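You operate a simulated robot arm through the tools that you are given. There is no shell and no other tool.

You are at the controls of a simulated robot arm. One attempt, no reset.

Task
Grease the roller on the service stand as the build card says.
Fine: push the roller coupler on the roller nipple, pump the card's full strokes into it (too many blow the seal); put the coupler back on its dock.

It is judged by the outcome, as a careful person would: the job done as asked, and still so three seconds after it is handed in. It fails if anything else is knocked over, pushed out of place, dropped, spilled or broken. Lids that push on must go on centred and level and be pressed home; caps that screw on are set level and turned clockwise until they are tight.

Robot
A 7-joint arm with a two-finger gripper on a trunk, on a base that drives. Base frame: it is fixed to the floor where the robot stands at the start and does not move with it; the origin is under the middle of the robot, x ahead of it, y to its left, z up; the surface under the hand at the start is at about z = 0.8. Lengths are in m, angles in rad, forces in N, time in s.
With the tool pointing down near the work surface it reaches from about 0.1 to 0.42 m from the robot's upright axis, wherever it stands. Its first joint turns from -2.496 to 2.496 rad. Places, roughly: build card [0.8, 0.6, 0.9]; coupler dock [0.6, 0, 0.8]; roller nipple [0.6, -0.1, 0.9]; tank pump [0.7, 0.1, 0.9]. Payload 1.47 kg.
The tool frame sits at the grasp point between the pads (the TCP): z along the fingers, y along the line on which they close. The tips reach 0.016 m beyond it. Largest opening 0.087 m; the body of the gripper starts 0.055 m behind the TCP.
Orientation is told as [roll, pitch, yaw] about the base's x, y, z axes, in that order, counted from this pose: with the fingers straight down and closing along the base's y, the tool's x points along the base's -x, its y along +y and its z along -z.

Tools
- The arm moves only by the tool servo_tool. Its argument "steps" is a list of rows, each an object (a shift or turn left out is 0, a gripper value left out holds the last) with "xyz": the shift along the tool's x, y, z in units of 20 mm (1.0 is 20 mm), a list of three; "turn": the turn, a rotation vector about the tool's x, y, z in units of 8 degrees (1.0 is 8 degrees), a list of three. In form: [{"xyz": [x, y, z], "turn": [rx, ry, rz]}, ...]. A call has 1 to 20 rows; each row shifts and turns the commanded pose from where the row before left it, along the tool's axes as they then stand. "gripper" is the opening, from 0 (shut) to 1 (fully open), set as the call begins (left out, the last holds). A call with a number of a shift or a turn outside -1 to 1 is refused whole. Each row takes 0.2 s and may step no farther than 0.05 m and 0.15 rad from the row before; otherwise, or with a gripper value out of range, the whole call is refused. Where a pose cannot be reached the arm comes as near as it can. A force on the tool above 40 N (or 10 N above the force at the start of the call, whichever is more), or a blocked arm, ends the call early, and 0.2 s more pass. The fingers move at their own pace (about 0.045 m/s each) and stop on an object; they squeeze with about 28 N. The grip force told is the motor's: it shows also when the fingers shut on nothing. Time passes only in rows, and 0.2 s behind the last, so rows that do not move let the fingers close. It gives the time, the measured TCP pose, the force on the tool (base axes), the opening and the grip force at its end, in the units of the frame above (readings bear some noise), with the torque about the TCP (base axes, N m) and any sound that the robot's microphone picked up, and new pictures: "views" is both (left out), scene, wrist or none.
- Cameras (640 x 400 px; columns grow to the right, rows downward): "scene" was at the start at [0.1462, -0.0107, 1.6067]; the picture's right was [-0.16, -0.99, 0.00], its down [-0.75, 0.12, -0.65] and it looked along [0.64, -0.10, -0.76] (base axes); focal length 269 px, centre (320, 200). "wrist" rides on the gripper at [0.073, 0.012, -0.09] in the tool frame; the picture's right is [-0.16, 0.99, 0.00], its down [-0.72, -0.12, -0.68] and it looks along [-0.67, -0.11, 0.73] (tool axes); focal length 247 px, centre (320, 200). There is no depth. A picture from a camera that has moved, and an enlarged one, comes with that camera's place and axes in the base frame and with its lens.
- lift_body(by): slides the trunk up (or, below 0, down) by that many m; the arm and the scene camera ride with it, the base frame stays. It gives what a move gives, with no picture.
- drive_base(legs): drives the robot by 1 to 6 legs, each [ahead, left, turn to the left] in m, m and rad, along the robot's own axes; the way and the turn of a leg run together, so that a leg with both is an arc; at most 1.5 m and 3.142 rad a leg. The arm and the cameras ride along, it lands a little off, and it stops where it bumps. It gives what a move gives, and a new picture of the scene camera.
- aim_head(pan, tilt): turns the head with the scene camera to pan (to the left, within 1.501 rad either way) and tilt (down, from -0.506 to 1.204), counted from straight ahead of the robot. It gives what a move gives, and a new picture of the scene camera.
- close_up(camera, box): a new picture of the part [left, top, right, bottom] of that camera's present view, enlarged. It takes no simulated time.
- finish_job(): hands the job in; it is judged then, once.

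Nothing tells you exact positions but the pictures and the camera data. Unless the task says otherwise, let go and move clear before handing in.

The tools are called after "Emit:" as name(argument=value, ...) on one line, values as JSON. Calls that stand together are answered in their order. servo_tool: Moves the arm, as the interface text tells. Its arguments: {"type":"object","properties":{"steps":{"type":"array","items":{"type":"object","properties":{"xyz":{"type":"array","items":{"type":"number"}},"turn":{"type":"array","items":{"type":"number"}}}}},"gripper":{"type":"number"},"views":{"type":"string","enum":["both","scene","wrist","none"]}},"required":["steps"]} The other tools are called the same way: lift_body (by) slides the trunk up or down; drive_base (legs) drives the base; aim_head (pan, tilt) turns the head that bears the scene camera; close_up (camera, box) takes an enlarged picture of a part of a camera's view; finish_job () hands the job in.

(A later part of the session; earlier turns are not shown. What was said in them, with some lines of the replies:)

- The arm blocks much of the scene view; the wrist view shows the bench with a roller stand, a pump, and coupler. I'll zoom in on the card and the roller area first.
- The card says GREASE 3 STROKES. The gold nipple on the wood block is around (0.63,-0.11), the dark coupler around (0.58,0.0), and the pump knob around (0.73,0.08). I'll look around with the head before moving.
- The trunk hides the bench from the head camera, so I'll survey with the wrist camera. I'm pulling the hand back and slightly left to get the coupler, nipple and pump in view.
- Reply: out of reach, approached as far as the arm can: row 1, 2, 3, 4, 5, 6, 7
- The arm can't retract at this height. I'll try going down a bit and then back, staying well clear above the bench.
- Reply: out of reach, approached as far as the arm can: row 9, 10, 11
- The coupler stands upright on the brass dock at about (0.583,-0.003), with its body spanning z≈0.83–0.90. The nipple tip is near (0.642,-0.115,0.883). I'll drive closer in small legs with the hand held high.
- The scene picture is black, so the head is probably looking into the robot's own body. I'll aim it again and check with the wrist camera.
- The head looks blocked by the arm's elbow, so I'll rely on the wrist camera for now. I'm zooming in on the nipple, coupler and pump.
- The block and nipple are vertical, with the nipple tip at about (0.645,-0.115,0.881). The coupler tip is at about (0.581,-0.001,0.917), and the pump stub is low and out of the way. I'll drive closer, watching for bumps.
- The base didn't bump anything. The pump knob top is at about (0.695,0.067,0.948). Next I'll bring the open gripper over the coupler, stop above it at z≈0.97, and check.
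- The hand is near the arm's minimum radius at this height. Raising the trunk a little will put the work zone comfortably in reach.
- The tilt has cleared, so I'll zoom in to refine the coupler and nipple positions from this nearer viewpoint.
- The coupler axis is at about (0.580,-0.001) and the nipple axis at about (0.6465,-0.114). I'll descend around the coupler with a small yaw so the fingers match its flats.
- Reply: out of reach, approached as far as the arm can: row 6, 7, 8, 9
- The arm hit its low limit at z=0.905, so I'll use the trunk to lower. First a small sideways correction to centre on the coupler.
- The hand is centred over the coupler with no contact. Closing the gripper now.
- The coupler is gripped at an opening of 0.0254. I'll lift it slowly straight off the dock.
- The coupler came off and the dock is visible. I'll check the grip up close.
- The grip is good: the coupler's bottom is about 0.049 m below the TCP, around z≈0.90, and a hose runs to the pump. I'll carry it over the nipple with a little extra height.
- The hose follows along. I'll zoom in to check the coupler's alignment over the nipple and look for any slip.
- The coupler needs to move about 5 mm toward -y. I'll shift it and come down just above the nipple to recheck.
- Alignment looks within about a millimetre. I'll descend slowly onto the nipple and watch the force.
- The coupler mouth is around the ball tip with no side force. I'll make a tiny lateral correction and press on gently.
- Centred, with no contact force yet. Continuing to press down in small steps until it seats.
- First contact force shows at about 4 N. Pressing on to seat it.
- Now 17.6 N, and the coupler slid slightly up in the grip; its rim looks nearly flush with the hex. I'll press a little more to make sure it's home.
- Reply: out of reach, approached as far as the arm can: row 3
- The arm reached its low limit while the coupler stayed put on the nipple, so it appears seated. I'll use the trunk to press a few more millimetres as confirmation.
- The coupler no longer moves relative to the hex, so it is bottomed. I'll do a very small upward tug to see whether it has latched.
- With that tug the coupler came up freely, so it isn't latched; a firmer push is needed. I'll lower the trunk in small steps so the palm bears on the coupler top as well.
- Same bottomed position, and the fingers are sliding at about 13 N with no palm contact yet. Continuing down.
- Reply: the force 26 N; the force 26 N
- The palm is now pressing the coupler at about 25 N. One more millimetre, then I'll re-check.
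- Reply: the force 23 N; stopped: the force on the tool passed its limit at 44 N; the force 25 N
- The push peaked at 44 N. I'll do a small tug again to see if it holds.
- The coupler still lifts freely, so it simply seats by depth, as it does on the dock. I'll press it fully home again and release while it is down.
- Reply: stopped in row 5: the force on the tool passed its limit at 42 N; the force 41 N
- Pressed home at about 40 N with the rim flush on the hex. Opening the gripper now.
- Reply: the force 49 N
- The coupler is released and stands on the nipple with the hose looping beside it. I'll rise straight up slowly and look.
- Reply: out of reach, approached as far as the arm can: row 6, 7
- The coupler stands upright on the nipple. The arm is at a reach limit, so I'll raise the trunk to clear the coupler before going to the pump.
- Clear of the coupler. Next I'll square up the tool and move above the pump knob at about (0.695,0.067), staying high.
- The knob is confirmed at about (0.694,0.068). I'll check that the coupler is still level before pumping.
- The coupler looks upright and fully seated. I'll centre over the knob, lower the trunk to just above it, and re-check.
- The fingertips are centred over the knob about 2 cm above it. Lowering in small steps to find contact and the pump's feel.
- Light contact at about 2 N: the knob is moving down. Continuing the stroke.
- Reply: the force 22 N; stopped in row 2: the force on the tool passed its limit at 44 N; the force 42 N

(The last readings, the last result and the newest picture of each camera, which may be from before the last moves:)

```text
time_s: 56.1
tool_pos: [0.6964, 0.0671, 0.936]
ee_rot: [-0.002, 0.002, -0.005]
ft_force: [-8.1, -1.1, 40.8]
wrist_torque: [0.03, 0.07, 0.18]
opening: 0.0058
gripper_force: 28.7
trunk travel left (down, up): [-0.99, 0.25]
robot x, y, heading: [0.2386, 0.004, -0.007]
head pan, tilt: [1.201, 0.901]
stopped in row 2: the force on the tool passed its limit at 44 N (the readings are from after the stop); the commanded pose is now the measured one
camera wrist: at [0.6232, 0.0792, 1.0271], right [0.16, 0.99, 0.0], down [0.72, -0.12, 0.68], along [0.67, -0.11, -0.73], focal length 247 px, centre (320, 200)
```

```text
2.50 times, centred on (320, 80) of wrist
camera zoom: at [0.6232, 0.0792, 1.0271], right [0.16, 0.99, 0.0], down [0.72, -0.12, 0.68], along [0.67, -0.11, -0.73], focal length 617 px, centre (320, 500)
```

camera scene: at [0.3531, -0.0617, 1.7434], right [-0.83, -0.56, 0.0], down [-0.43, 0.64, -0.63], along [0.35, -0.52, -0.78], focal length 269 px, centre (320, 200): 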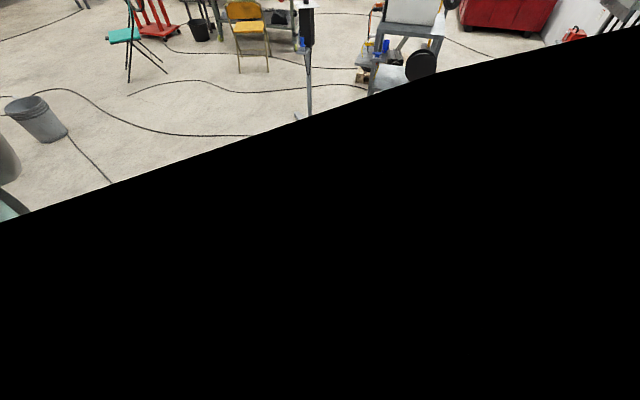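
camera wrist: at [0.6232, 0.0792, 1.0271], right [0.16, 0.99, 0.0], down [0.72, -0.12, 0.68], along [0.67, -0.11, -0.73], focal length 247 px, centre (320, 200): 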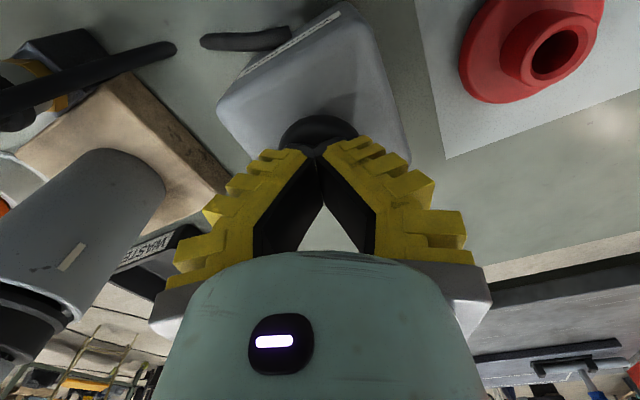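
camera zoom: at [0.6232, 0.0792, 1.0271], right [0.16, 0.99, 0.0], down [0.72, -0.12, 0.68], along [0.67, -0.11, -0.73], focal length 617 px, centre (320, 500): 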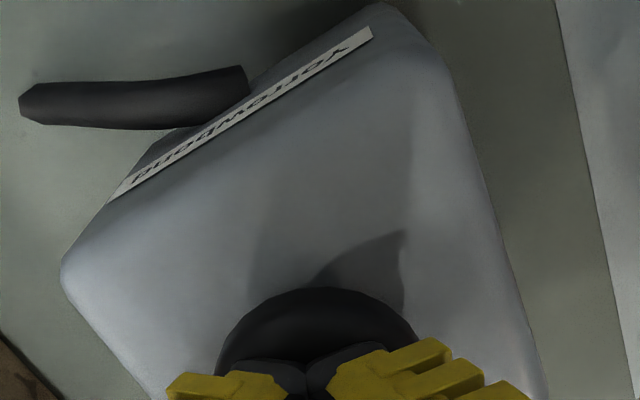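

Hard stop at TCP z≈0.936 after about 28 mm of travel: that is stroke one, bottomed. I'll rise and see whether the knob springs back.

Emit:
lift_body(by=0.03)

Emit:
servo_tool(steps=[{"xyz": [0, 0, 0]}], views="wrist")

Emit:
lift_body(by=0.03)

Emit:
servo_tool(steps=[{"xyz": [0, 0, 0]}], views="wrist")

```text
time_s: 56.9
tool_pos: [0.6951, 0.0667, 0.9638]
ee_rot: [-0.003, 0.001, -0.005]
ft_force: [0.5, -0.5, 0.9]
wrist_torque: [-0.01, -0.01, 0.02]
opening: 0.0001
gripper_force: 28.5
trunk travel left (down, up): [-1.02, 0.22]
robot x, y, heading: [0.2438, -0.0019, 0.0]
head pan, tilt: [1.201, 0.901]
```

```text
time_s: 57.3
tool_pos: [0.6941, 0.0687, 0.9641]
ee_rot: [-0.004, 0.002, -0.005]
ft_force: [0.1, 0.2, 0.5]
wrist_torque: [0.03, 0.0, -0.01]
opening: 0.0
gripper_force: 28.0
trunk travel left (down, up): [-1.02, 0.22]
robot x, y, heading: [0.2383, -0.0009, -0.003]
head pan, tilt: [1.201, 0.901]
camera wrist: at [0.6214, 0.0788, 1.0554], right [0.16, 0.99, 0.0], down [0.72, -0.12, 0.68], along [0.67, -0.11, -0.73], focal length 247 px, centre (320, 200)
```

wrist: 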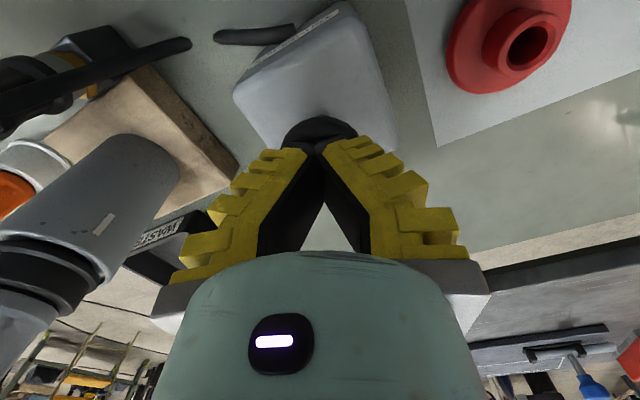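

```text
time_s: 58.0
tool_pos: [0.6939, 0.0672, 0.9942]
ee_rot: [-0.003, 0.002, -0.004]
ft_force: [0.5, 0.0, -0.1]
wrist_torque: [0.01, 0.01, -0.03]
opening: 0.0
gripper_force: 27.7
trunk travel left (down, up): [-1.05, 0.19]
robot x, y, heading: [0.2419, 0.0016, -0.004]
head pan, tilt: [1.201, 0.901]
```

```text
time_s: 58.4
tool_pos: [0.6941, 0.0665, 0.9938]
ee_rot: [-0.005, 0.003, -0.008]
ft_force: [0.0, 0.2, 0.1]
wrist_torque: [0.02, 0.01, 0.01]
opening: 0.0
gripper_force: 27.5
trunk travel left (down, up): [-1.05, 0.19]
robot x, y, heading: [0.2409, -0.0034, 0.001]
head pan, tilt: [1.201, 0.901]
camera wrist: at [0.6214, 0.0789, 1.0855], right [0.16, 0.99, 0.0], down [0.72, -0.12, 0.68], along [0.67, -0.11, -0.73], focal length 247 px, centre (320, 200)
```

wrist: 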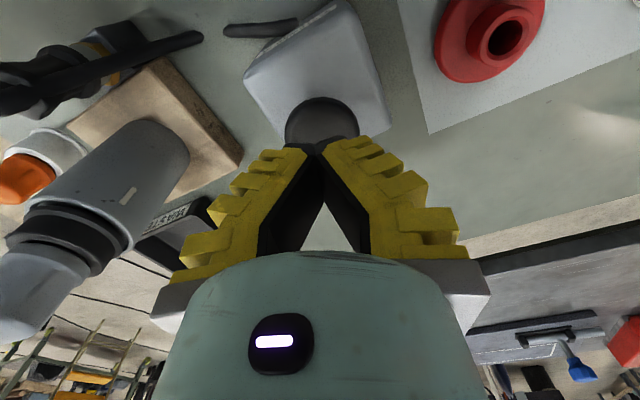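

The knob sprang back fully. I'll check the coupler for any leak before the next stroke.

Emit:
close_up(camera="wrist", box=[0, 0, 240, 150])

Emit:
close_up(camera="wrist", box=[230, 0, 400, 140])

```text
2.67 times, centred on (120, 75) of wrist
camera zoom: at [0.6214, 0.0789, 1.0855], right [0.16, 0.99, 0.0], down [0.72, -0.12, 0.68], along [0.67, -0.11, -0.73], focal length 659 px, centre (853, 533)
```

zoom: 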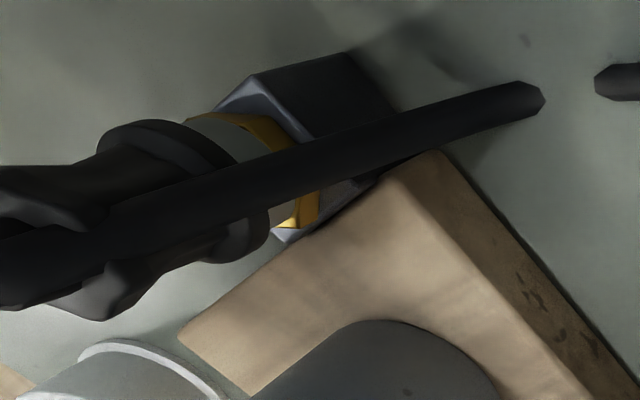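

```text
2.86 times, centred on (315, 70) of wrist
camera zoom: at [0.6214, 0.0789, 1.0855], right [0.16, 0.99, 0.0], down [0.72, -0.12, 0.68], along [0.67, -0.11, -0.73], focal length 706 px, centre (334, 571)
```

zoom: 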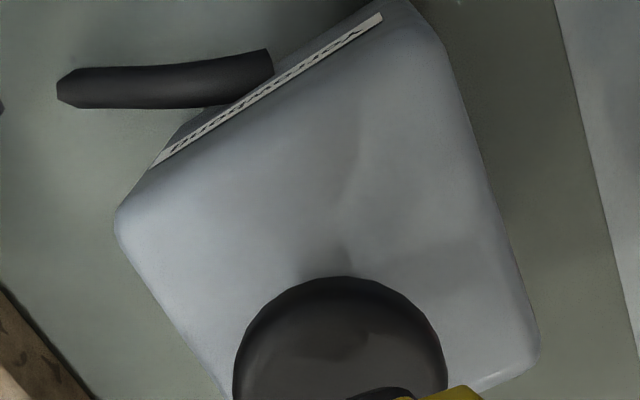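

No leak, and the coupler sits flush on the hex. Now stroke two: down to the stop, then fully up.

Emit:
lift_body(by=-0.054)

Emit:
lift_body(by=-0.006)

Emit:
lift_body(by=0.05)

Emit:
servo_tool(steps=[{"xyz": [0, 0, 0]}], views="wrist")

```text
time_s: 59.4
tool_pos: [0.6935, 0.0684, 0.9399]
ee_rot: [-0.004, 0.002, -0.006]
ft_force: [0.0, -0.7, 2.8]
wrist_torque: [0.0, -0.06, -0.01]
opening: 0.006
gripper_force: 28.7
trunk travel left (down, up): [-0.996, 0.244]
robot x, y, heading: [0.2391, 0.0001, -0.002]
head pan, tilt: [1.201, 0.901]
```

```text
time_s: 59.9
tool_pos: [0.696, 0.068, 0.9377]
ee_rot: [-0.002, 0.005, -0.006]
ft_force: [-6.2, -1.7, 32.2]
wrist_torque: [0.0, 0.04, 0.13]
opening: 0.0059
gripper_force: 28.8
trunk travel left (down, up): [-0.991, 0.249]
robot x, y, heading: [0.2417, 0.0003, -0.005]
head pan, tilt: [1.201, 0.901]
stopped: the force on the tool passed its limit at 43 N (the readings are from after the stop); the commanded pose is now the measured one
```

```text
time_s: 60.8
tool_pos: [0.694, 0.0669, 0.9855]
ee_rot: [-0.005, 0.006, -0.005]
ft_force: [0.7, -0.6, 0.5]
wrist_torque: [0.05, 0.01, -0.02]
opening: 0.0
gripper_force: 28.5
trunk travel left (down, up): [-1.041, 0.199]
robot x, y, heading: [0.2399, -0.0011, -0.002]
head pan, tilt: [1.201, 0.901]
```

```text
time_s: 61.2
tool_pos: [0.6915, 0.0679, 0.985]
ee_rot: [-0.003, 0.007, -0.004]
ft_force: [0.6, -0.2, 0.9]
wrist_torque: [-0.01, 0.02, 0.01]
opening: 0.0002
gripper_force: 27.9
trunk travel left (down, up): [-1.041, 0.199]
robot x, y, heading: [0.2423, 0.0033, -0.004]
head pan, tilt: [1.201, 0.901]
camera wrist: at [0.6208, 0.079, 1.0765], right [0.16, 0.99, 0.0], down [0.73, -0.12, 0.68], along [0.67, -0.11, -0.74], focal length 247 px, centre (320, 200)
```

wrist: 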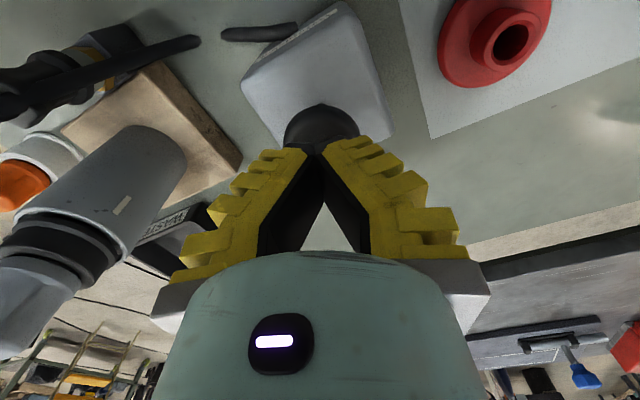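

Stroke two bottomed at the stop (43 N) and the knob came back up. Check for leaks, then do stroke three.

Emit:
close_up(camera="wrist", box=[0, 0, 240, 150])

Emit:
lift_body(by=-0.046)

Emit:
lift_body(by=-0.006)

Emit:
lift_body(by=0.05)

Emit:
servo_tool(steps=[{"xyz": [0, 0, 0]}], views="wrist")

```text
2.67 times, centred on (120, 75) of wrist
camera zoom: at [0.6208, 0.079, 1.0765], right [0.16, 0.99, 0.0], down [0.73, -0.12, 0.68], along [0.67, -0.11, -0.74], focal length 659 px, centre (853, 533)
```

zoom: 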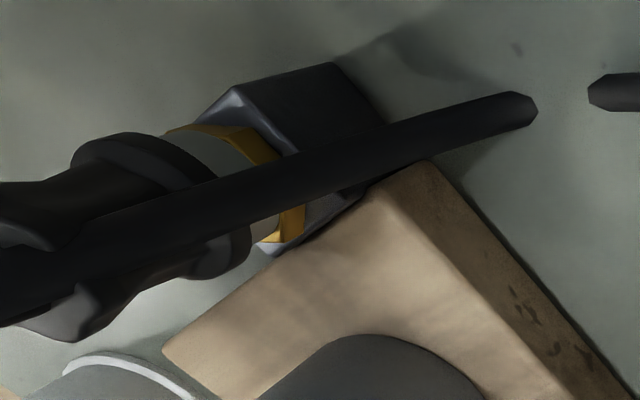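

```text
time_s: 62.1
tool_pos: [0.6945, 0.0675, 0.9393]
ee_rot: [-0.002, 0.005, -0.006]
ft_force: [-2.3, -0.1, 7.1]
wrist_torque: [-0.02, -0.02, 0.0]
opening: 0.006
gripper_force: 28.6
trunk travel left (down, up): [-0.995, 0.245]
robot x, y, heading: [0.2437, 0.0014, -0.003]
head pan, tilt: [1.201, 0.901]
```

```text
time_s: 62.5
tool_pos: [0.6934, 0.0687, 0.9369]
ee_rot: [-0.004, 0.007, -0.005]
ft_force: [-7.1, -1.3, 33.9]
wrist_torque: [-0.01, -0.03, 0.1]
opening: 0.0058
gripper_force: 28.5
trunk travel left (down, up): [-0.99, 0.25]
robot x, y, heading: [0.2403, 0.0024, -0.0]
head pan, tilt: [1.201, 0.901]
stopped: the force on the tool passed its limit at 47 N (the readings are from after the stop); the commanded pose is now the measured one
```

```text
time_s: 63.5
tool_pos: [0.6935, 0.068, 0.9853]
ee_rot: [-0.004, 0.009, -0.004]
ft_force: [0.0, 0.2, 1.5]
wrist_torque: [0.0, -0.01, -0.02]
opening: 0.0002
gripper_force: 27.8
trunk travel left (down, up): [-1.04, 0.2]
robot x, y, heading: [0.2409, -0.0015, -0.003]
head pan, tilt: [1.201, 0.901]
```

```text
time_s: 63.9
tool_pos: [0.6923, 0.0679, 0.9856]
ee_rot: [-0.002, 0.008, -0.006]
ft_force: [0.6, 0.0, 0.3]
wrist_torque: [0.0, 0.08, -0.02]
opening: 0.0
gripper_force: 28.1
trunk travel left (down, up): [-1.04, 0.2]
robot x, y, heading: [0.239, -0.0019, -0.004]
head pan, tilt: [1.201, 0.901]
camera wrist: at [0.6202, 0.079, 1.0766], right [0.16, 0.99, 0.0], down [0.73, -0.12, 0.67], along [0.66, -0.11, -0.74], focal length 247 px, centre (320, 200)
```

wrist: 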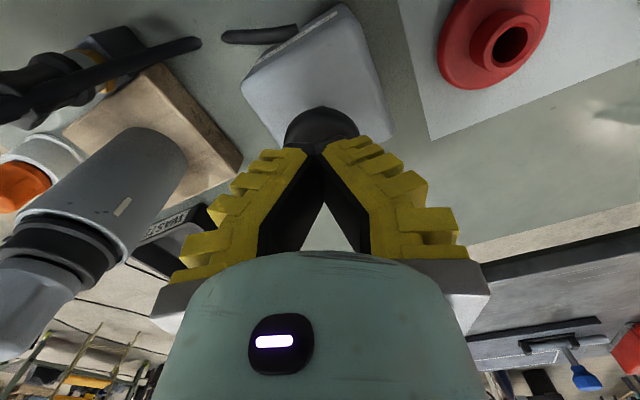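

Three full strokes are done. I'll raise, return over the coupler with the fingers opening and the same yaw as before, and then re-grip it.

Emit:
lift_body(by=0.074)

Emit:
servo_tool(steps=[{"xyz": [0.1, -0.8, 0]}, {"xyz": [0.2, -0.9, 0]}, {"xyz": [0.3, -0.9, 0]}, {"xyz": [0.3, -0.9, 0]}, {"xyz": [0.3, -0.9, 0]}, {"xyz": [0.3, -0.9, 0]}, {"xyz": [0.3, -0.9, 0]}, {"xyz": [0.3, -0.9, 0]}, {"xyz": [0.15, -0.9, 0]}, {"xyz": [0, -0.7, 0], "turn": [0, -0.06, 0.57]}, {"xyz": [0, -0.3, 0], "turn": [0, 0, 0.57]}, {"xyz": [0, 0, 0]}], gripper=0.75, views="wrist")

```text
time_s: 65.0
tool_pos: [0.692, 0.0673, 1.0582]
ee_rot: [-0.004, 0.008, -0.006]
ft_force: [0.1, 0.1, -0.4]
wrist_torque: [-0.01, 0.04, 0.02]
opening: 0.0001
gripper_force: 28.1
trunk travel left (down, up): [-1.114, 0.126]
robot x, y, heading: [0.239, -0.0033, -0.001]
head pan, tilt: [1.201, 0.901]
```

```text
time_s: 67.6
tool_pos: [0.6462, -0.1127, 1.0595]
ee_rot: [0.0, 0.001, -0.164]
ft_force: [-0.1, -0.2, -1.0]
wrist_torque: [0.02, -0.01, 0.01]
opening: 0.0694
gripper_force: 2.9
trunk travel left (down, up): [-1.114, 0.126]
robot x, y, heading: [0.2389, -0.0012, 0.0]
head pan, tilt: [1.201, 0.901]
camera wrist: at [0.5761, -0.0894, 1.1505], right [0.32, 0.95, 0.0], down [0.7, -0.23, 0.68], along [0.64, -0.22, -0.73], focal length 247 px, centre (320, 200)
```

wrist: 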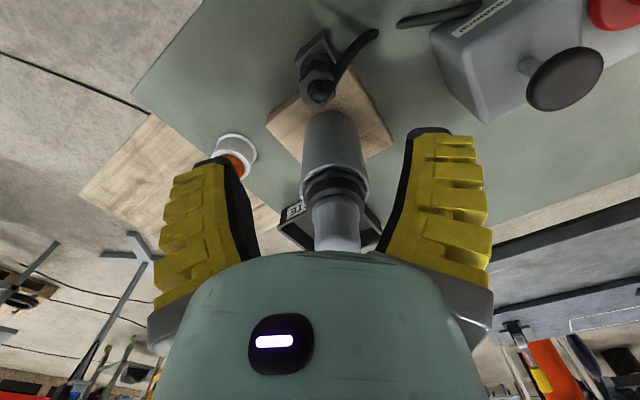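

Emit:
servo_tool(steps=[{"xyz": [0, -0.1, 0]}, {"xyz": [0, 0, 0]}], views="none")

Emit:
lift_body(by=-0.085)

Emit:
servo_tool(steps=[{"xyz": [0, 0, 0]}], views="wrist")

Emit:
close_up(camera="wrist", box=[230, 40, 430, 240])

```text
time_s: 68.2
tool_pos: [0.6467, -0.1137, 1.0596]
ee_rot: [-0.005, 0.0, -0.165]
ft_force: [0.7, -0.2, -0.1]
wrist_torque: [0.02, -0.04, 0.0]
opening: 0.0694
gripper_force: 3.0
trunk travel left (down, up): [-1.114, 0.126]
robot x, y, heading: [0.2421, -0.0015, -0.001]
head pan, tilt: [1.201, 0.901]
```

```text
time_s: 69.4
tool_pos: [0.6464, -0.1137, 0.9737]
ee_rot: [-0.003, -0.001, -0.163]
ft_force: [0.2, 0.5, 0.0]
wrist_torque: [0.0, -0.01, 0.0]
opening: 0.0693
gripper_force: 2.3
trunk travel left (down, up): [-1.029, 0.211]
robot x, y, heading: [0.2398, -0.001, 0.003]
head pan, tilt: [1.201, 0.901]
```

```text
time_s: 69.8
tool_pos: [0.6466, -0.1142, 0.9742]
ee_rot: [-0.003, 0.0, -0.164]
ft_force: [0.5, 0.2, 0.9]
wrist_torque: [0.01, 0.0, 0.02]
opening: 0.0695
gripper_force: 3.2
trunk travel left (down, up): [-1.029, 0.211]
robot x, y, heading: [0.2411, -0.0004, -0.003]
head pan, tilt: [1.201, 0.901]
camera wrist: at [0.5762, -0.0911, 1.0653], right [0.32, 0.95, 0.0], down [0.7, -0.23, 0.68], along [0.64, -0.22, -0.73], focal length 247 px, centre (320, 200)
```

wrist: 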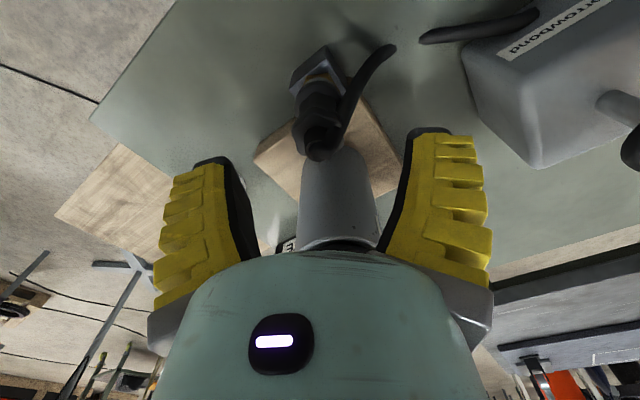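

```text
2.00 times, centred on (330, 140) of wrist
camera zoom: at [0.5762, -0.0911, 1.0653], right [0.32, 0.95, 0.0], down [0.7, -0.23, 0.68], along [0.64, -0.22, -0.73], focal length 494 px, centre (300, 320)
```

zoom: 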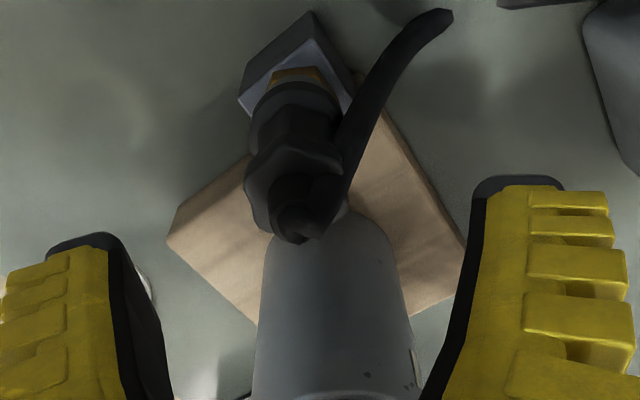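

The coupler is about 1.5 mm left of the hand centre and the hose is inside the fingers. I'll nudge over and lower around it.

Emit:
servo_tool(steps=[{"xyz": [0, -0.08, 0]}, {"xyz": [0, 0, 0]}], views="none")

Emit:
lift_body(by=-0.06)

Emit:
lift_body(by=-0.012)

Emit:
servo_tool(steps=[{"xyz": [0, 0, 0]}], views="wrist")

```text
time_s: 70.4
tool_pos: [0.6467, -0.1149, 0.9746]
ee_rot: [-0.001, 0.0, -0.163]
ft_force: [0.1, -0.3, 0.6]
wrist_torque: [0.01, 0.02, -0.02]
opening: 0.0693
gripper_force: 3.0
trunk travel left (down, up): [-1.029, 0.211]
robot x, y, heading: [0.24, 0.0009, -0.001]
head pan, tilt: [1.201, 0.901]
```

```text
time_s: 71.4
tool_pos: [0.6462, -0.115, 0.9154]
ee_rot: [-0.005, 0.0, -0.164]
ft_force: [0.5, 0.8, 0.3]
wrist_torque: [0.0, -0.05, -0.02]
opening: 0.0691
gripper_force: 3.0
trunk travel left (down, up): [-0.969, 0.271]
robot x, y, heading: [0.2428, 0.002, -0.002]
head pan, tilt: [1.201, 0.901]
```

```text
time_s: 72.0
tool_pos: [0.6459, -0.1154, 0.9029]
ee_rot: [-0.002, 0.001, -0.163]
ft_force: [0.9, -0.6, -0.3]
wrist_torque: [-0.02, 0.02, 0.0]
opening: 0.069
gripper_force: 3.0
trunk travel left (down, up): [-0.957, 0.283]
robot x, y, heading: [0.239, -0.0014, 0.001]
head pan, tilt: [1.201, 0.901]
```

```text
time_s: 72.4
tool_pos: [0.6458, -0.1151, 0.9024]
ee_rot: [-0.005, 0.001, -0.166]
ft_force: [0.3, -0.1, -0.3]
wrist_torque: [0.02, 0.0, -0.02]
opening: 0.0694
gripper_force: 3.0
trunk travel left (down, up): [-0.957, 0.283]
robot x, y, heading: [0.2402, -0.0007, 0.003]
head pan, tilt: [1.201, 0.901]
camera wrist: at [0.5757, -0.0928, 0.9935], right [0.32, 0.95, 0.0], down [0.7, -0.23, 0.68], along [0.64, -0.22, -0.73], focal length 247 px, centre (320, 200)
```

wrist: 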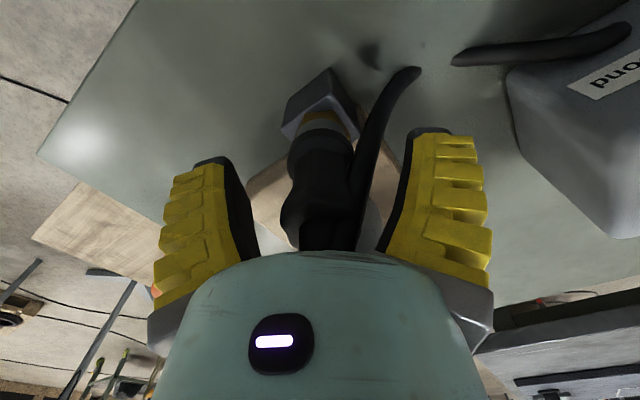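

Well placed. Closing on the coupler.

Emit:
servo_tool(steps=[{"xyz": [0, 0, 0]}, {"xyz": [0, 0, 0]}, {"xyz": [0, 0, 0]}, {"xyz": [0, 0, 0]}, {"xyz": [0, 0, 0]}], gripper=0, views="wrist")

```text
time_s: 73.6
tool_pos: [0.6454, -0.1157, 0.9028]
ee_rot: [-0.003, 0.003, -0.162]
ft_force: [-1.5, 1.8, 6.9]
wrist_torque: [-0.05, -0.03, -0.04]
opening: 0.0255
gripper_force: 28.0
trunk travel left (down, up): [-0.957, 0.283]
robot x, y, heading: [0.2413, -0.0001, -0.0]
head pan, tilt: [1.201, 0.901]
camera wrist: at [0.576, -0.0927, 0.9937], right [0.32, 0.95, 0.0], down [0.7, -0.23, 0.68], along [0.64, -0.22, -0.73], focal length 247 px, centre (320, 200)
```

wrist: 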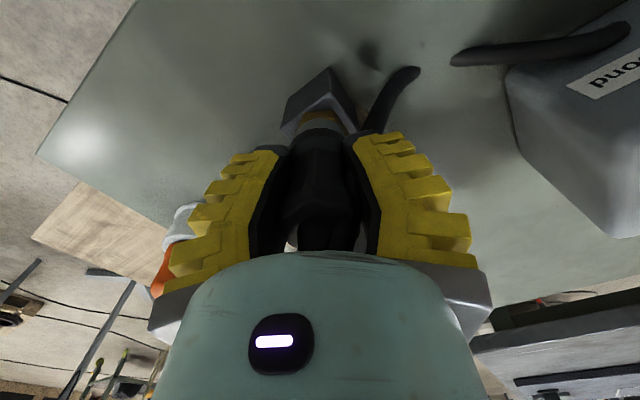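

The grip opening matches the dock grip. Lifting straight up with the trunk.

Emit:
lift_body(by=0.01)

Emit:
lift_body(by=0.055)

Emit:
servo_tool(steps=[{"xyz": [0, 0, 0]}], views="wrist")

Emit:
close_up(camera="wrist", box=[240, 20, 420, 240])

```text
time_s: 74.2
tool_pos: [0.6454, -0.1162, 0.9128]
ee_rot: [-0.004, 0.0, -0.165]
ft_force: [1.3, 0.6, -0.3]
wrist_torque: [0.0, -0.06, -0.02]
opening: 0.0227
gripper_force: 27.9
trunk travel left (down, up): [-0.967, 0.273]
robot x, y, heading: [0.2366, -0.0, 0.0]
head pan, tilt: [1.201, 0.901]
```

```text
time_s: 75.1
tool_pos: [0.6462, -0.1141, 0.9678]
ee_rot: [-0.003, 0.001, -0.163]
ft_force: [0.5, -0.2, -1.6]
wrist_torque: [-0.04, 0.0, 0.01]
opening: 0.0223
gripper_force: 28.1
trunk travel left (down, up): [-1.022, 0.218]
robot x, y, heading: [0.2403, -0.0012, 0.001]
head pan, tilt: [1.201, 0.901]
```

```text
time_s: 75.5
tool_pos: [0.6465, -0.1148, 0.9684]
ee_rot: [-0.004, -0.001, -0.165]
ft_force: [-0.4, -0.2, -0.9]
wrist_torque: [0.0, -0.01, 0.0]
opening: 0.0222
gripper_force: 28.2
trunk travel left (down, up): [-1.022, 0.218]
robot x, y, heading: [0.2387, 0.0018, -0.004]
head pan, tilt: [1.201, 0.901]
camera wrist: at [0.5757, -0.0928, 1.0584], right [0.32, 0.95, 0.0], down [0.7, -0.23, 0.68], along [0.64, -0.22, -0.73], focal length 247 px, centre (320, 200)
```

wrist: 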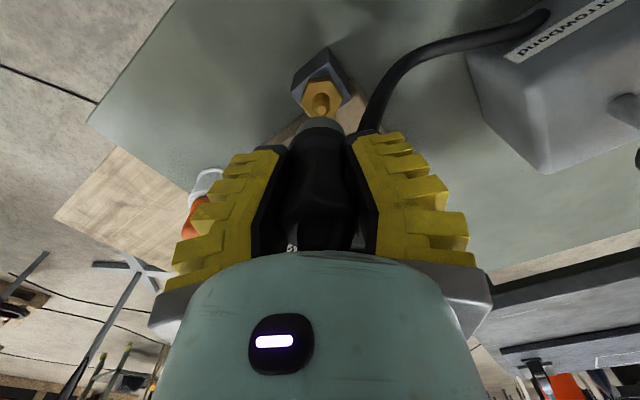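

```text
1.82 times, centred on (330, 130) of wrist
camera zoom: at [0.5757, -0.0928, 1.0584], right [0.32, 0.95, 0.0], down [0.7, -0.23, 0.68], along [0.64, -0.22, -0.73], focal length 449 px, centre (302, 327)
```

zoom: 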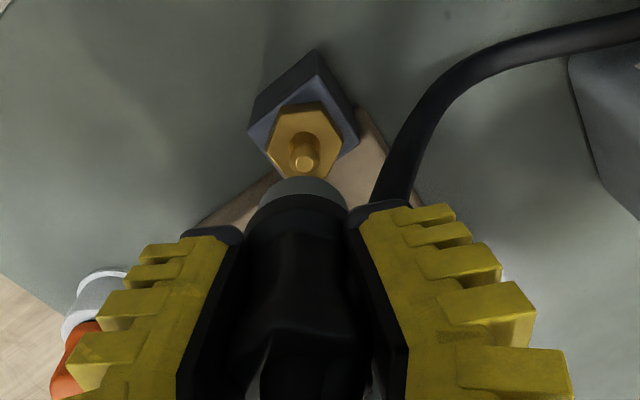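

The coupler is off the nipple and the nipple looks clean. Carrying it back above the dock at (0.580,-0.001).

Emit:
servo_tool(steps=[{"xyz": [0.6, 0.72, 0]}, {"xyz": [0.6, 0.72, 0]}, {"xyz": [0.6, 0.72, 0]}, {"xyz": [0.6, 0.72, 0]}, {"xyz": [0.6, 0.72, 0]}, {"xyz": [0.6, 0.72, 0]}, {"xyz": [0.6, 0.72, 0]}, {"xyz": [0, 0, 0]}], views="wrist")

Emit:
close_up(camera="wrist", box=[275, 40, 365, 140])

```text
time_s: 77.3
tool_pos: [0.5803, -0.0065, 0.9657]
ee_rot: [-0.003, 0.002, -0.162]
ft_force: [0.0, -0.5, -1.0]
wrist_torque: [0.04, 0.03, -0.01]
opening: 0.0215
gripper_force: 27.9
out of reach, approached as far as the arm can: row 5
trunk travel left (down, up): [-1.022, 0.218]
robot x, y, heading: [0.2433, 0.0002, -0.001]
head pan, tilt: [1.201, 0.901]
camera wrist: at [0.5107, 0.0169, 1.0567], right [0.32, 0.95, 0.0], down [0.7, -0.23, 0.68], along [0.64, -0.22, -0.73], focal length 247 px, centre (320, 200)
```

wrist: 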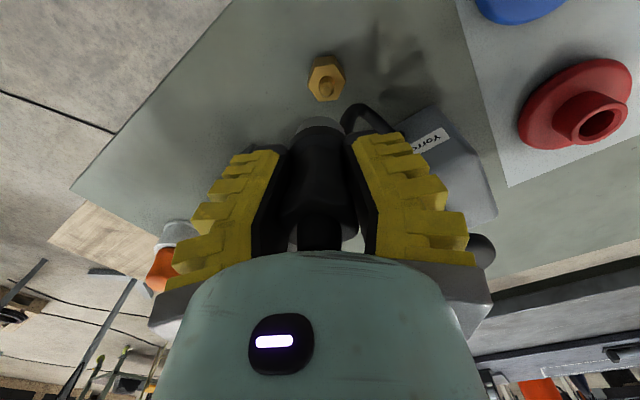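

```text
4.00 times, centred on (320, 90) of wrist
camera zoom: at [0.5107, 0.0169, 1.0567], right [0.32, 0.95, 0.0], down [0.7, -0.23, 0.68], along [0.64, -0.22, -0.73], focal length 988 px, centre (320, 640)
```

zoom: 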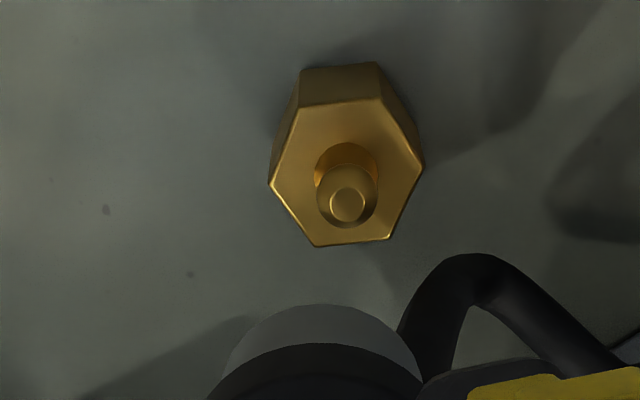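

The dock pin is confirmed at (0.580,-0.0006). I'll correct about 6 mm toward +y and descend partway.

Emit:
servo_tool(steps=[{"xyz": [0.05, 0.29, 0]}, {"xyz": [0, 0, 0.4]}, {"xyz": [0, 0, 0.5]}, {"xyz": [0, 0, 0.5]}, {"xyz": [0, 0, 0.3]}, {"xyz": [0, 0, 0]}], views="none")

Emit:
close_up(camera="wrist", box=[275, 40, 365, 140])

```text
time_s: 78.7
tool_pos: [0.5818, -0.0008, 0.9312]
ee_rot: [-0.001, 0.002, -0.163]
ft_force: [0.1, -0.2, -0.4]
wrist_torque: [-0.01, 0.0, -0.02]
opening: 0.0211
gripper_force: 28.1
trunk travel left (down, up): [-1.022, 0.218]
robot x, y, heading: [0.2407, 0.0004, -0.003]
head pan, tilt: [1.201, 0.901]
```

```text
4.00 times, centred on (320, 90) of wrist
camera zoom: at [0.5109, 0.0222, 1.0221], right [0.32, 0.95, 0.0], down [0.7, -0.23, 0.68], along [0.64, -0.22, -0.73], focal length 988 px, centre (320, 640)
```

zoom: 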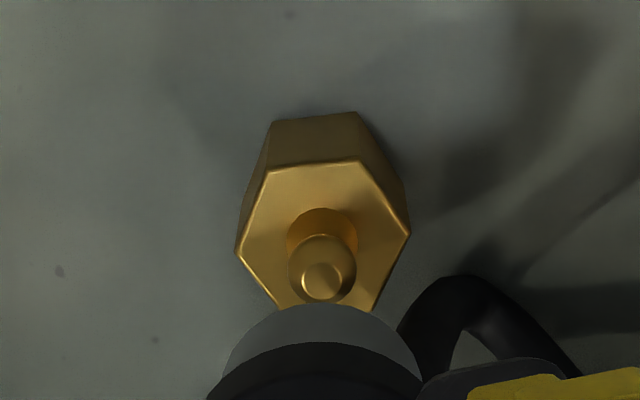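

The dock pin is centred under the coupler. Lowering with the trunk, slowly near the pin.

Emit:
lift_body(by=-0.03)

Emit:
close_up(camera="wrist", box=[275, 40, 365, 140])

Emit:
servo_tool(steps=[{"xyz": [0, 0, 0]}], views="none")

```text
time_s: 79.5
tool_pos: [0.5817, -0.0005, 0.9017]
ee_rot: [-0.004, -0.001, -0.165]
ft_force: [-0.5, 0.2, 0.0]
wrist_torque: [0.0, -0.01, 0.03]
opening: 0.0211
gripper_force: 28.3
trunk travel left (down, up): [-0.992, 0.248]
robot x, y, heading: [0.2407, 0.0, -0.005]
head pan, tilt: [1.201, 0.901]
```

```text
4.00 times, centred on (320, 90) of wrist
camera zoom: at [0.5112, 0.0219, 0.9921], right [0.32, 0.95, 0.0], down [0.7, -0.23, 0.68], along [0.64, -0.22, -0.73], focal length 988 px, centre (320, 640)
```

zoom: 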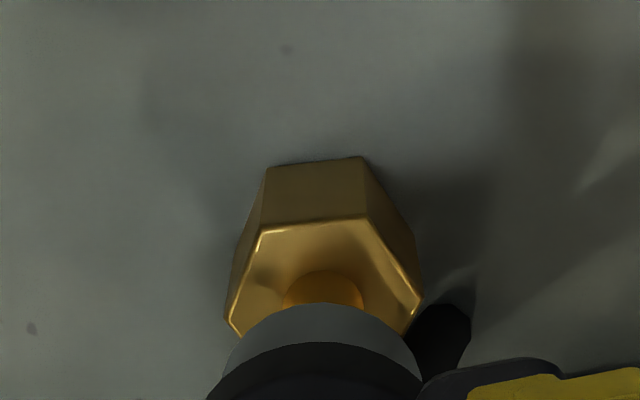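

```text
time_s: 79.9
tool_pos: [0.5819, -0.0014, 0.8998]
ee_rot: [-0.003, 0.0, -0.164]
ft_force: [0.1, -0.2, -0.9]
wrist_torque: [-0.01, 0.02, -0.01]
opening: 0.021
gripper_force: 27.9
trunk travel left (down, up): [-0.992, 0.248]
robot x, y, heading: [0.2422, -0.0033, -0.004]
head pan, tilt: [1.201, 0.901]
```

Emit:
lift_body(by=-0.015)

Emit:
lift_body(by=-0.008)

Emit:
lift_body(by=-0.005)

Emit:
close_up(camera="wrist", box=[275, 40, 365, 140])

```text
time_s: 80.5
tool_pos: [0.5808, -0.0012, 0.8855]
ee_rot: [-0.005, 0.0, -0.164]
ft_force: [0.1, 0.4, 0.0]
wrist_torque: [0.03, 0.0, -0.03]
opening: 0.0208
gripper_force: 28.1
trunk travel left (down, up): [-0.977, 0.263]
robot x, y, heading: [0.2421, -0.0034, -0.001]
head pan, tilt: [1.201, 0.901]
```

```text
time_s: 81.1
tool_pos: [0.5808, 0.001, 0.8787]
ee_rot: [-0.004, 0.0, -0.165]
ft_force: [0.4, -0.7, -0.9]
wrist_torque: [-0.04, -0.03, -0.03]
opening: 0.0209
gripper_force: 28.0
trunk travel left (down, up): [-0.969, 0.271]
robot x, y, heading: [0.2425, -0.0039, 0.001]
head pan, tilt: [1.201, 0.901]
```

```text
time_s: 81.6
tool_pos: [0.5814, -0.0001, 0.8729]
ee_rot: [-0.003, 0.0, -0.165]
ft_force: [0.1, -0.5, -1.4]
wrist_torque: [-0.01, -0.01, 0.04]
opening: 0.0205
gripper_force: 27.9
trunk travel left (down, up): [-0.964, 0.276]
robot x, y, heading: [0.2408, -0.0004, 0.0]
head pan, tilt: [1.201, 0.901]
```

```text
4.00 times, centred on (320, 90) of wrist
camera zoom: at [0.5111, 0.0219, 0.9641], right [0.32, 0.95, 0.0], down [0.7, -0.23, 0.68], along [0.64, -0.22, -0.73], focal length 988 px, centre (320, 640)
```

zoom: 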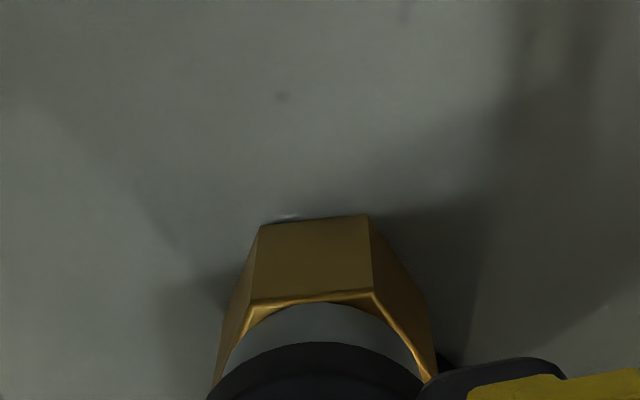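

Nearly seated with no side force. Small steps to press it home.

Emit:
lift_body(by=-0.004)

Emit:
lift_body(by=-0.004)

Emit:
close_up(camera="wrist", box=[275, 40, 365, 140])

```text
time_s: 82.1
tool_pos: [0.5797, 0.0009, 0.8696]
ee_rot: [0.0, 0.0, -0.163]
ft_force: [-2.7, 0.1, 15.6]
wrist_torque: [0.03, 0.03, -0.01]
opening: 0.0224
gripper_force: 27.5
trunk travel left (down, up): [-0.96, 0.28]
robot x, y, heading: [0.2423, -0.0002, -0.007]
head pan, tilt: [1.201, 0.901]
```

```text
time_s: 82.7
tool_pos: [0.582, -0.0002, 0.8648]
ee_rot: [-0.002, -0.001, -0.164]
ft_force: [-3.2, 1.8, 11.4]
wrist_torque: [0.01, 0.07, 0.0]
opening: 0.0244
gripper_force: 27.9
trunk travel left (down, up): [-0.956, 0.284]
robot x, y, heading: [0.2447, -0.0008, -0.004]
head pan, tilt: [1.201, 0.901]
```

```text
4.00 times, centred on (320, 90) of wrist
camera zoom: at [0.5112, 0.0222, 0.9561], right [0.32, 0.95, 0.0], down [0.7, -0.23, 0.68], along [0.64, -0.22, -0.73], focal length 988 px, centre (320, 640)
```

zoom: 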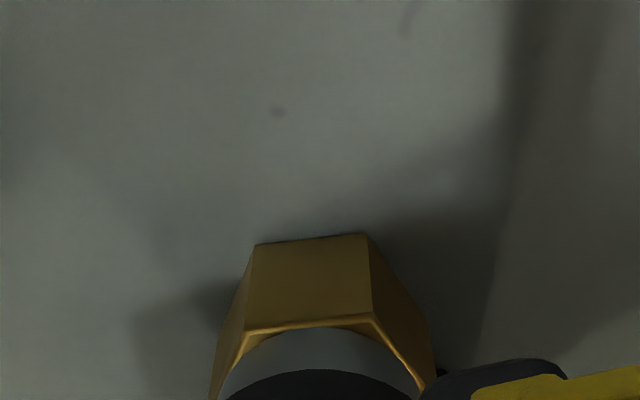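

Seated on the dock hex. I'll press a bit more with the palm for a firm seat, as on the nipple.

Emit:
lift_body(by=-0.004)

Emit:
lift_body(by=-0.003)

Emit:
lift_body(by=-0.002)

Emit:
close_up(camera="wrist", box=[275, 40, 365, 140])

```text
time_s: 83.2
tool_pos: [0.5822, 0.0003, 0.8613]
ee_rot: [-0.001, 0.001, -0.163]
ft_force: [-3.0, 0.4, 10.7]
wrist_torque: [0.01, 0.07, 0.0]
opening: 0.0254
gripper_force: 27.8
trunk travel left (down, up): [-0.952, 0.288]
robot x, y, heading: [0.2407, 0.001, -0.003]
head pan, tilt: [1.201, 0.901]
```

```text
time_s: 83.7
tool_pos: [0.5812, -0.0008, 0.8598]
ee_rot: [-0.004, -0.001, -0.164]
ft_force: [-5.4, 0.3, 21.0]
wrist_torque: [0.03, 0.09, -0.02]
opening: 0.0261
gripper_force: 28.2
trunk travel left (down, up): [-0.949, 0.291]
robot x, y, heading: [0.2436, -0.0034, -0.004]
head pan, tilt: [1.201, 0.901]
```

```text
time_s: 84.2
tool_pos: [0.5818, -0.0011, 0.8568]
ee_rot: [-0.003, -0.001, -0.162]
ft_force: [-6.5, 0.4, 28.2]
wrist_torque: [0.09, 0.12, -0.04]
opening: 0.0273
gripper_force: 28.1
trunk travel left (down, up): [-0.947, 0.293]
robot x, y, heading: [0.2442, -0.0017, -0.006]
head pan, tilt: [1.201, 0.901]
```

```text
4.00 times, centred on (320, 90) of wrist
camera zoom: at [0.5113, 0.0223, 0.9474], right [0.32, 0.95, 0.0], down [0.7, -0.23, 0.68], along [0.64, -0.22, -0.73], focal length 988 px, centre (320, 640)
```

zoom: 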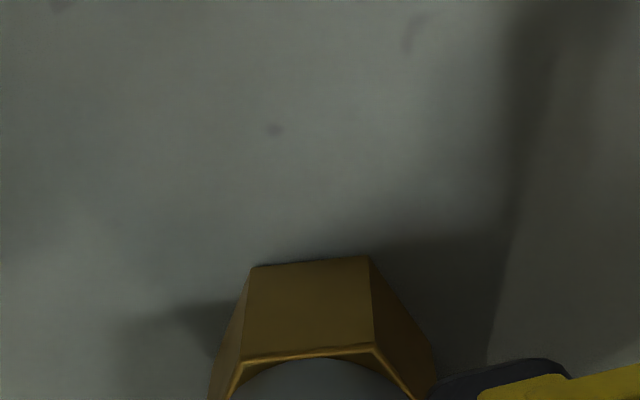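

Pressed to about 28 N and firmly seated. Opening the gripper, then rising straight up.

Emit:
servo_tool(steps=[{"xyz": [0, 0, 0]}, {"xyz": [0, 0, 0]}, {"xyz": [0, 0, 0]}, {"xyz": [0, 0, 0]}], gripper=0.8, views="wrist")

Emit:
lift_body(by=0.02)

Emit:
servo_tool(steps=[{"xyz": [0, 0, 0]}], views="wrist")

```text
time_s: 85.2
tool_pos: [0.581, -0.0014, 0.8555]
ee_rot: [-0.003, -0.001, -0.165]
ft_force: [-3.2, 1.9, 17.2]
wrist_torque: [-0.04, -0.12, 0.03]
opening: 0.073
gripper_force: 2.2
trunk travel left (down, up): [-0.947, 0.293]
robot x, y, heading: [0.2433, 0.001, 0.005]
head pan, tilt: [1.201, 0.901]
camera wrist: at [0.5118, 0.0221, 0.9473], right [0.32, 0.95, 0.0], down [0.7, -0.23, 0.68], along [0.65, -0.22, -0.73], focal length 247 px, centre (320, 200)
```

wrist: 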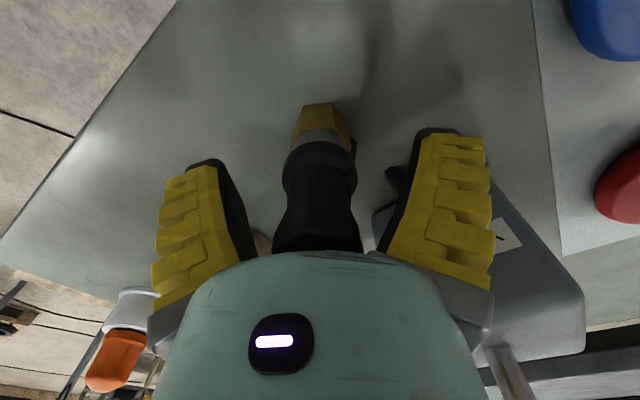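

```text
time_s: 85.9
tool_pos: [0.5815, 0.0003, 0.8752]
ee_rot: [-0.004, -0.001, -0.163]
ft_force: [-0.1, -0.3, -0.1]
wrist_torque: [-0.01, -0.04, 0.03]
opening: 0.0732
gripper_force: 2.6
trunk travel left (down, up): [-0.967, 0.273]
robot x, y, heading: [0.239, -0.0027, -0.004]
head pan, tilt: [1.201, 0.901]
```

```text
time_s: 86.3
tool_pos: [0.5808, 0.0005, 0.8761]
ee_rot: [-0.004, 0.001, -0.164]
ft_force: [-0.6, -0.3, -0.6]
wrist_torque: [0.0, 0.01, -0.02]
opening: 0.0731
gripper_force: 2.5
trunk travel left (down, up): [-0.967, 0.273]
robot x, y, heading: [0.2397, 0.0021, -0.002]
head pan, tilt: [1.201, 0.901]
camera wrist: at [0.5111, 0.0219, 0.9671], right [0.32, 0.95, 0.0], down [0.7, -0.23, 0.68], along [0.64, -0.22, -0.73], focal length 247 px, centre (320, 200)
```

wrist: 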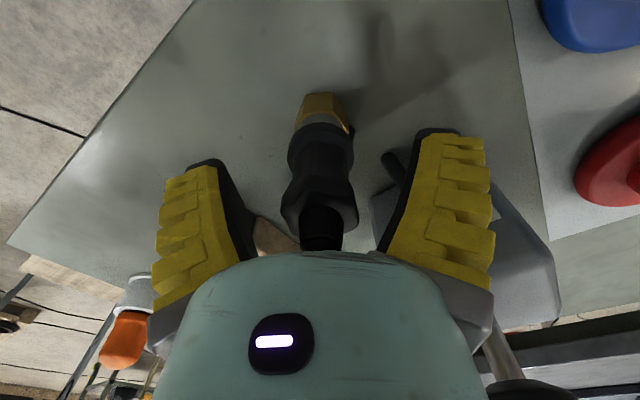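

The coupler stands upright on its dock. Rising well clear and taking a final look.

Emit:
lift_body(by=0.13)

Emit:
servo_tool(steps=[{"xyz": [0, 0, 0]}], views="wrist")

Emit:
close_up(camera="wrist", box=[200, 0, 440, 180])

```text
time_s: 87.9
tool_pos: [0.5813, -0.0012, 1.0067]
ee_rot: [-0.002, 0.002, -0.166]
ft_force: [0.5, -0.6, 0.1]
wrist_torque: [0.03, -0.05, 0.0]
opening: 0.0732
gripper_force: 2.4
trunk travel left (down, up): [-1.097, 0.143]
robot x, y, heading: [0.2409, 0.0044, -0.004]
head pan, tilt: [1.201, 0.901]
```

```text
time_s: 88.3
tool_pos: [0.581, -0.0002, 1.0064]
ee_rot: [-0.003, 0.001, -0.163]
ft_force: [0.7, -0.1, 0.2]
wrist_torque: [-0.01, -0.05, 0.0]
opening: 0.0729
gripper_force: 2.1
trunk travel left (down, up): [-1.097, 0.143]
robot x, y, heading: [0.2391, -0.0004, -0.005]
head pan, tilt: [1.201, 0.901]
camera wrist: at [0.5111, 0.0219, 1.0971], right [0.32, 0.95, 0.0], down [0.7, -0.23, 0.68], along [0.64, -0.22, -0.73], focal length 247 px, centre (320, 200)
```

wrist: 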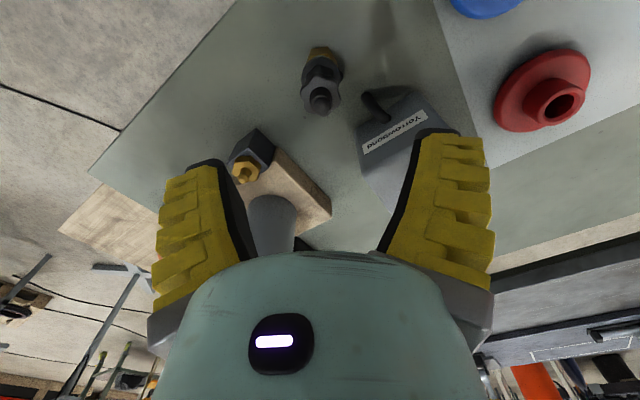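

```text
2.22 times, centred on (320, 90) of wrist
camera zoom: at [0.5111, 0.0219, 1.0971], right [0.32, 0.95, 0.0], down [0.7, -0.23, 0.68], along [0.64, -0.22, -0.73], focal length 549 px, centre (320, 444)
```

zoom: 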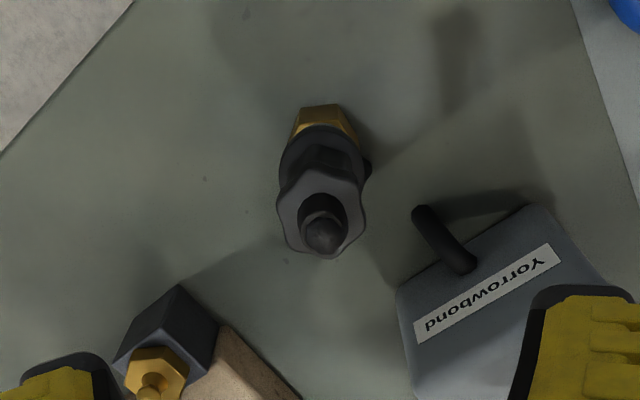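

The coupler is back on its dock, upright, as at the start. The nipple and bench show no leak and nothing has been displaced. Three full strokes were pumped, the gripper is open and the arm is clear, so I'm handing in.

Emit:
finish_job()

```text
The job is handed in.
```

I greased the roller with the card's three strokes, put the coupler back on its dock, and handed the job in. I haven't seen the judge's result.

- **Coupler on the nipple:** I pressed it on until its rim sat flush on the hex, at over 40 N. It has no latch; it lifted freely when I tugged it, so it was held only by being fully seated. It stayed upright through the first two strokes. I didn't zoom in on it after the third, but it was still in place when I picked it up.
- **Strokes:** Each of the three strokes went to the pump's hard stop, about 28 mm of travel, and the knob sprang back fully each time. The pump made no sound or other signal, so the count rests on those three stops.
- **Leaks:** I saw no grease at the coupler after the first two strokes, and the nipple looked clean once the coupler was off.
- **Coupler on the dock:** I pressed it home at about 28 N. After I let go, it stood upright as it did at the start.

In my last pictures nothing on the bench looked moved, and the gripper was open and clear when I handed in. The head camera was black or pointed away from the bench for most of the job, so these checks come from the wrist camera.
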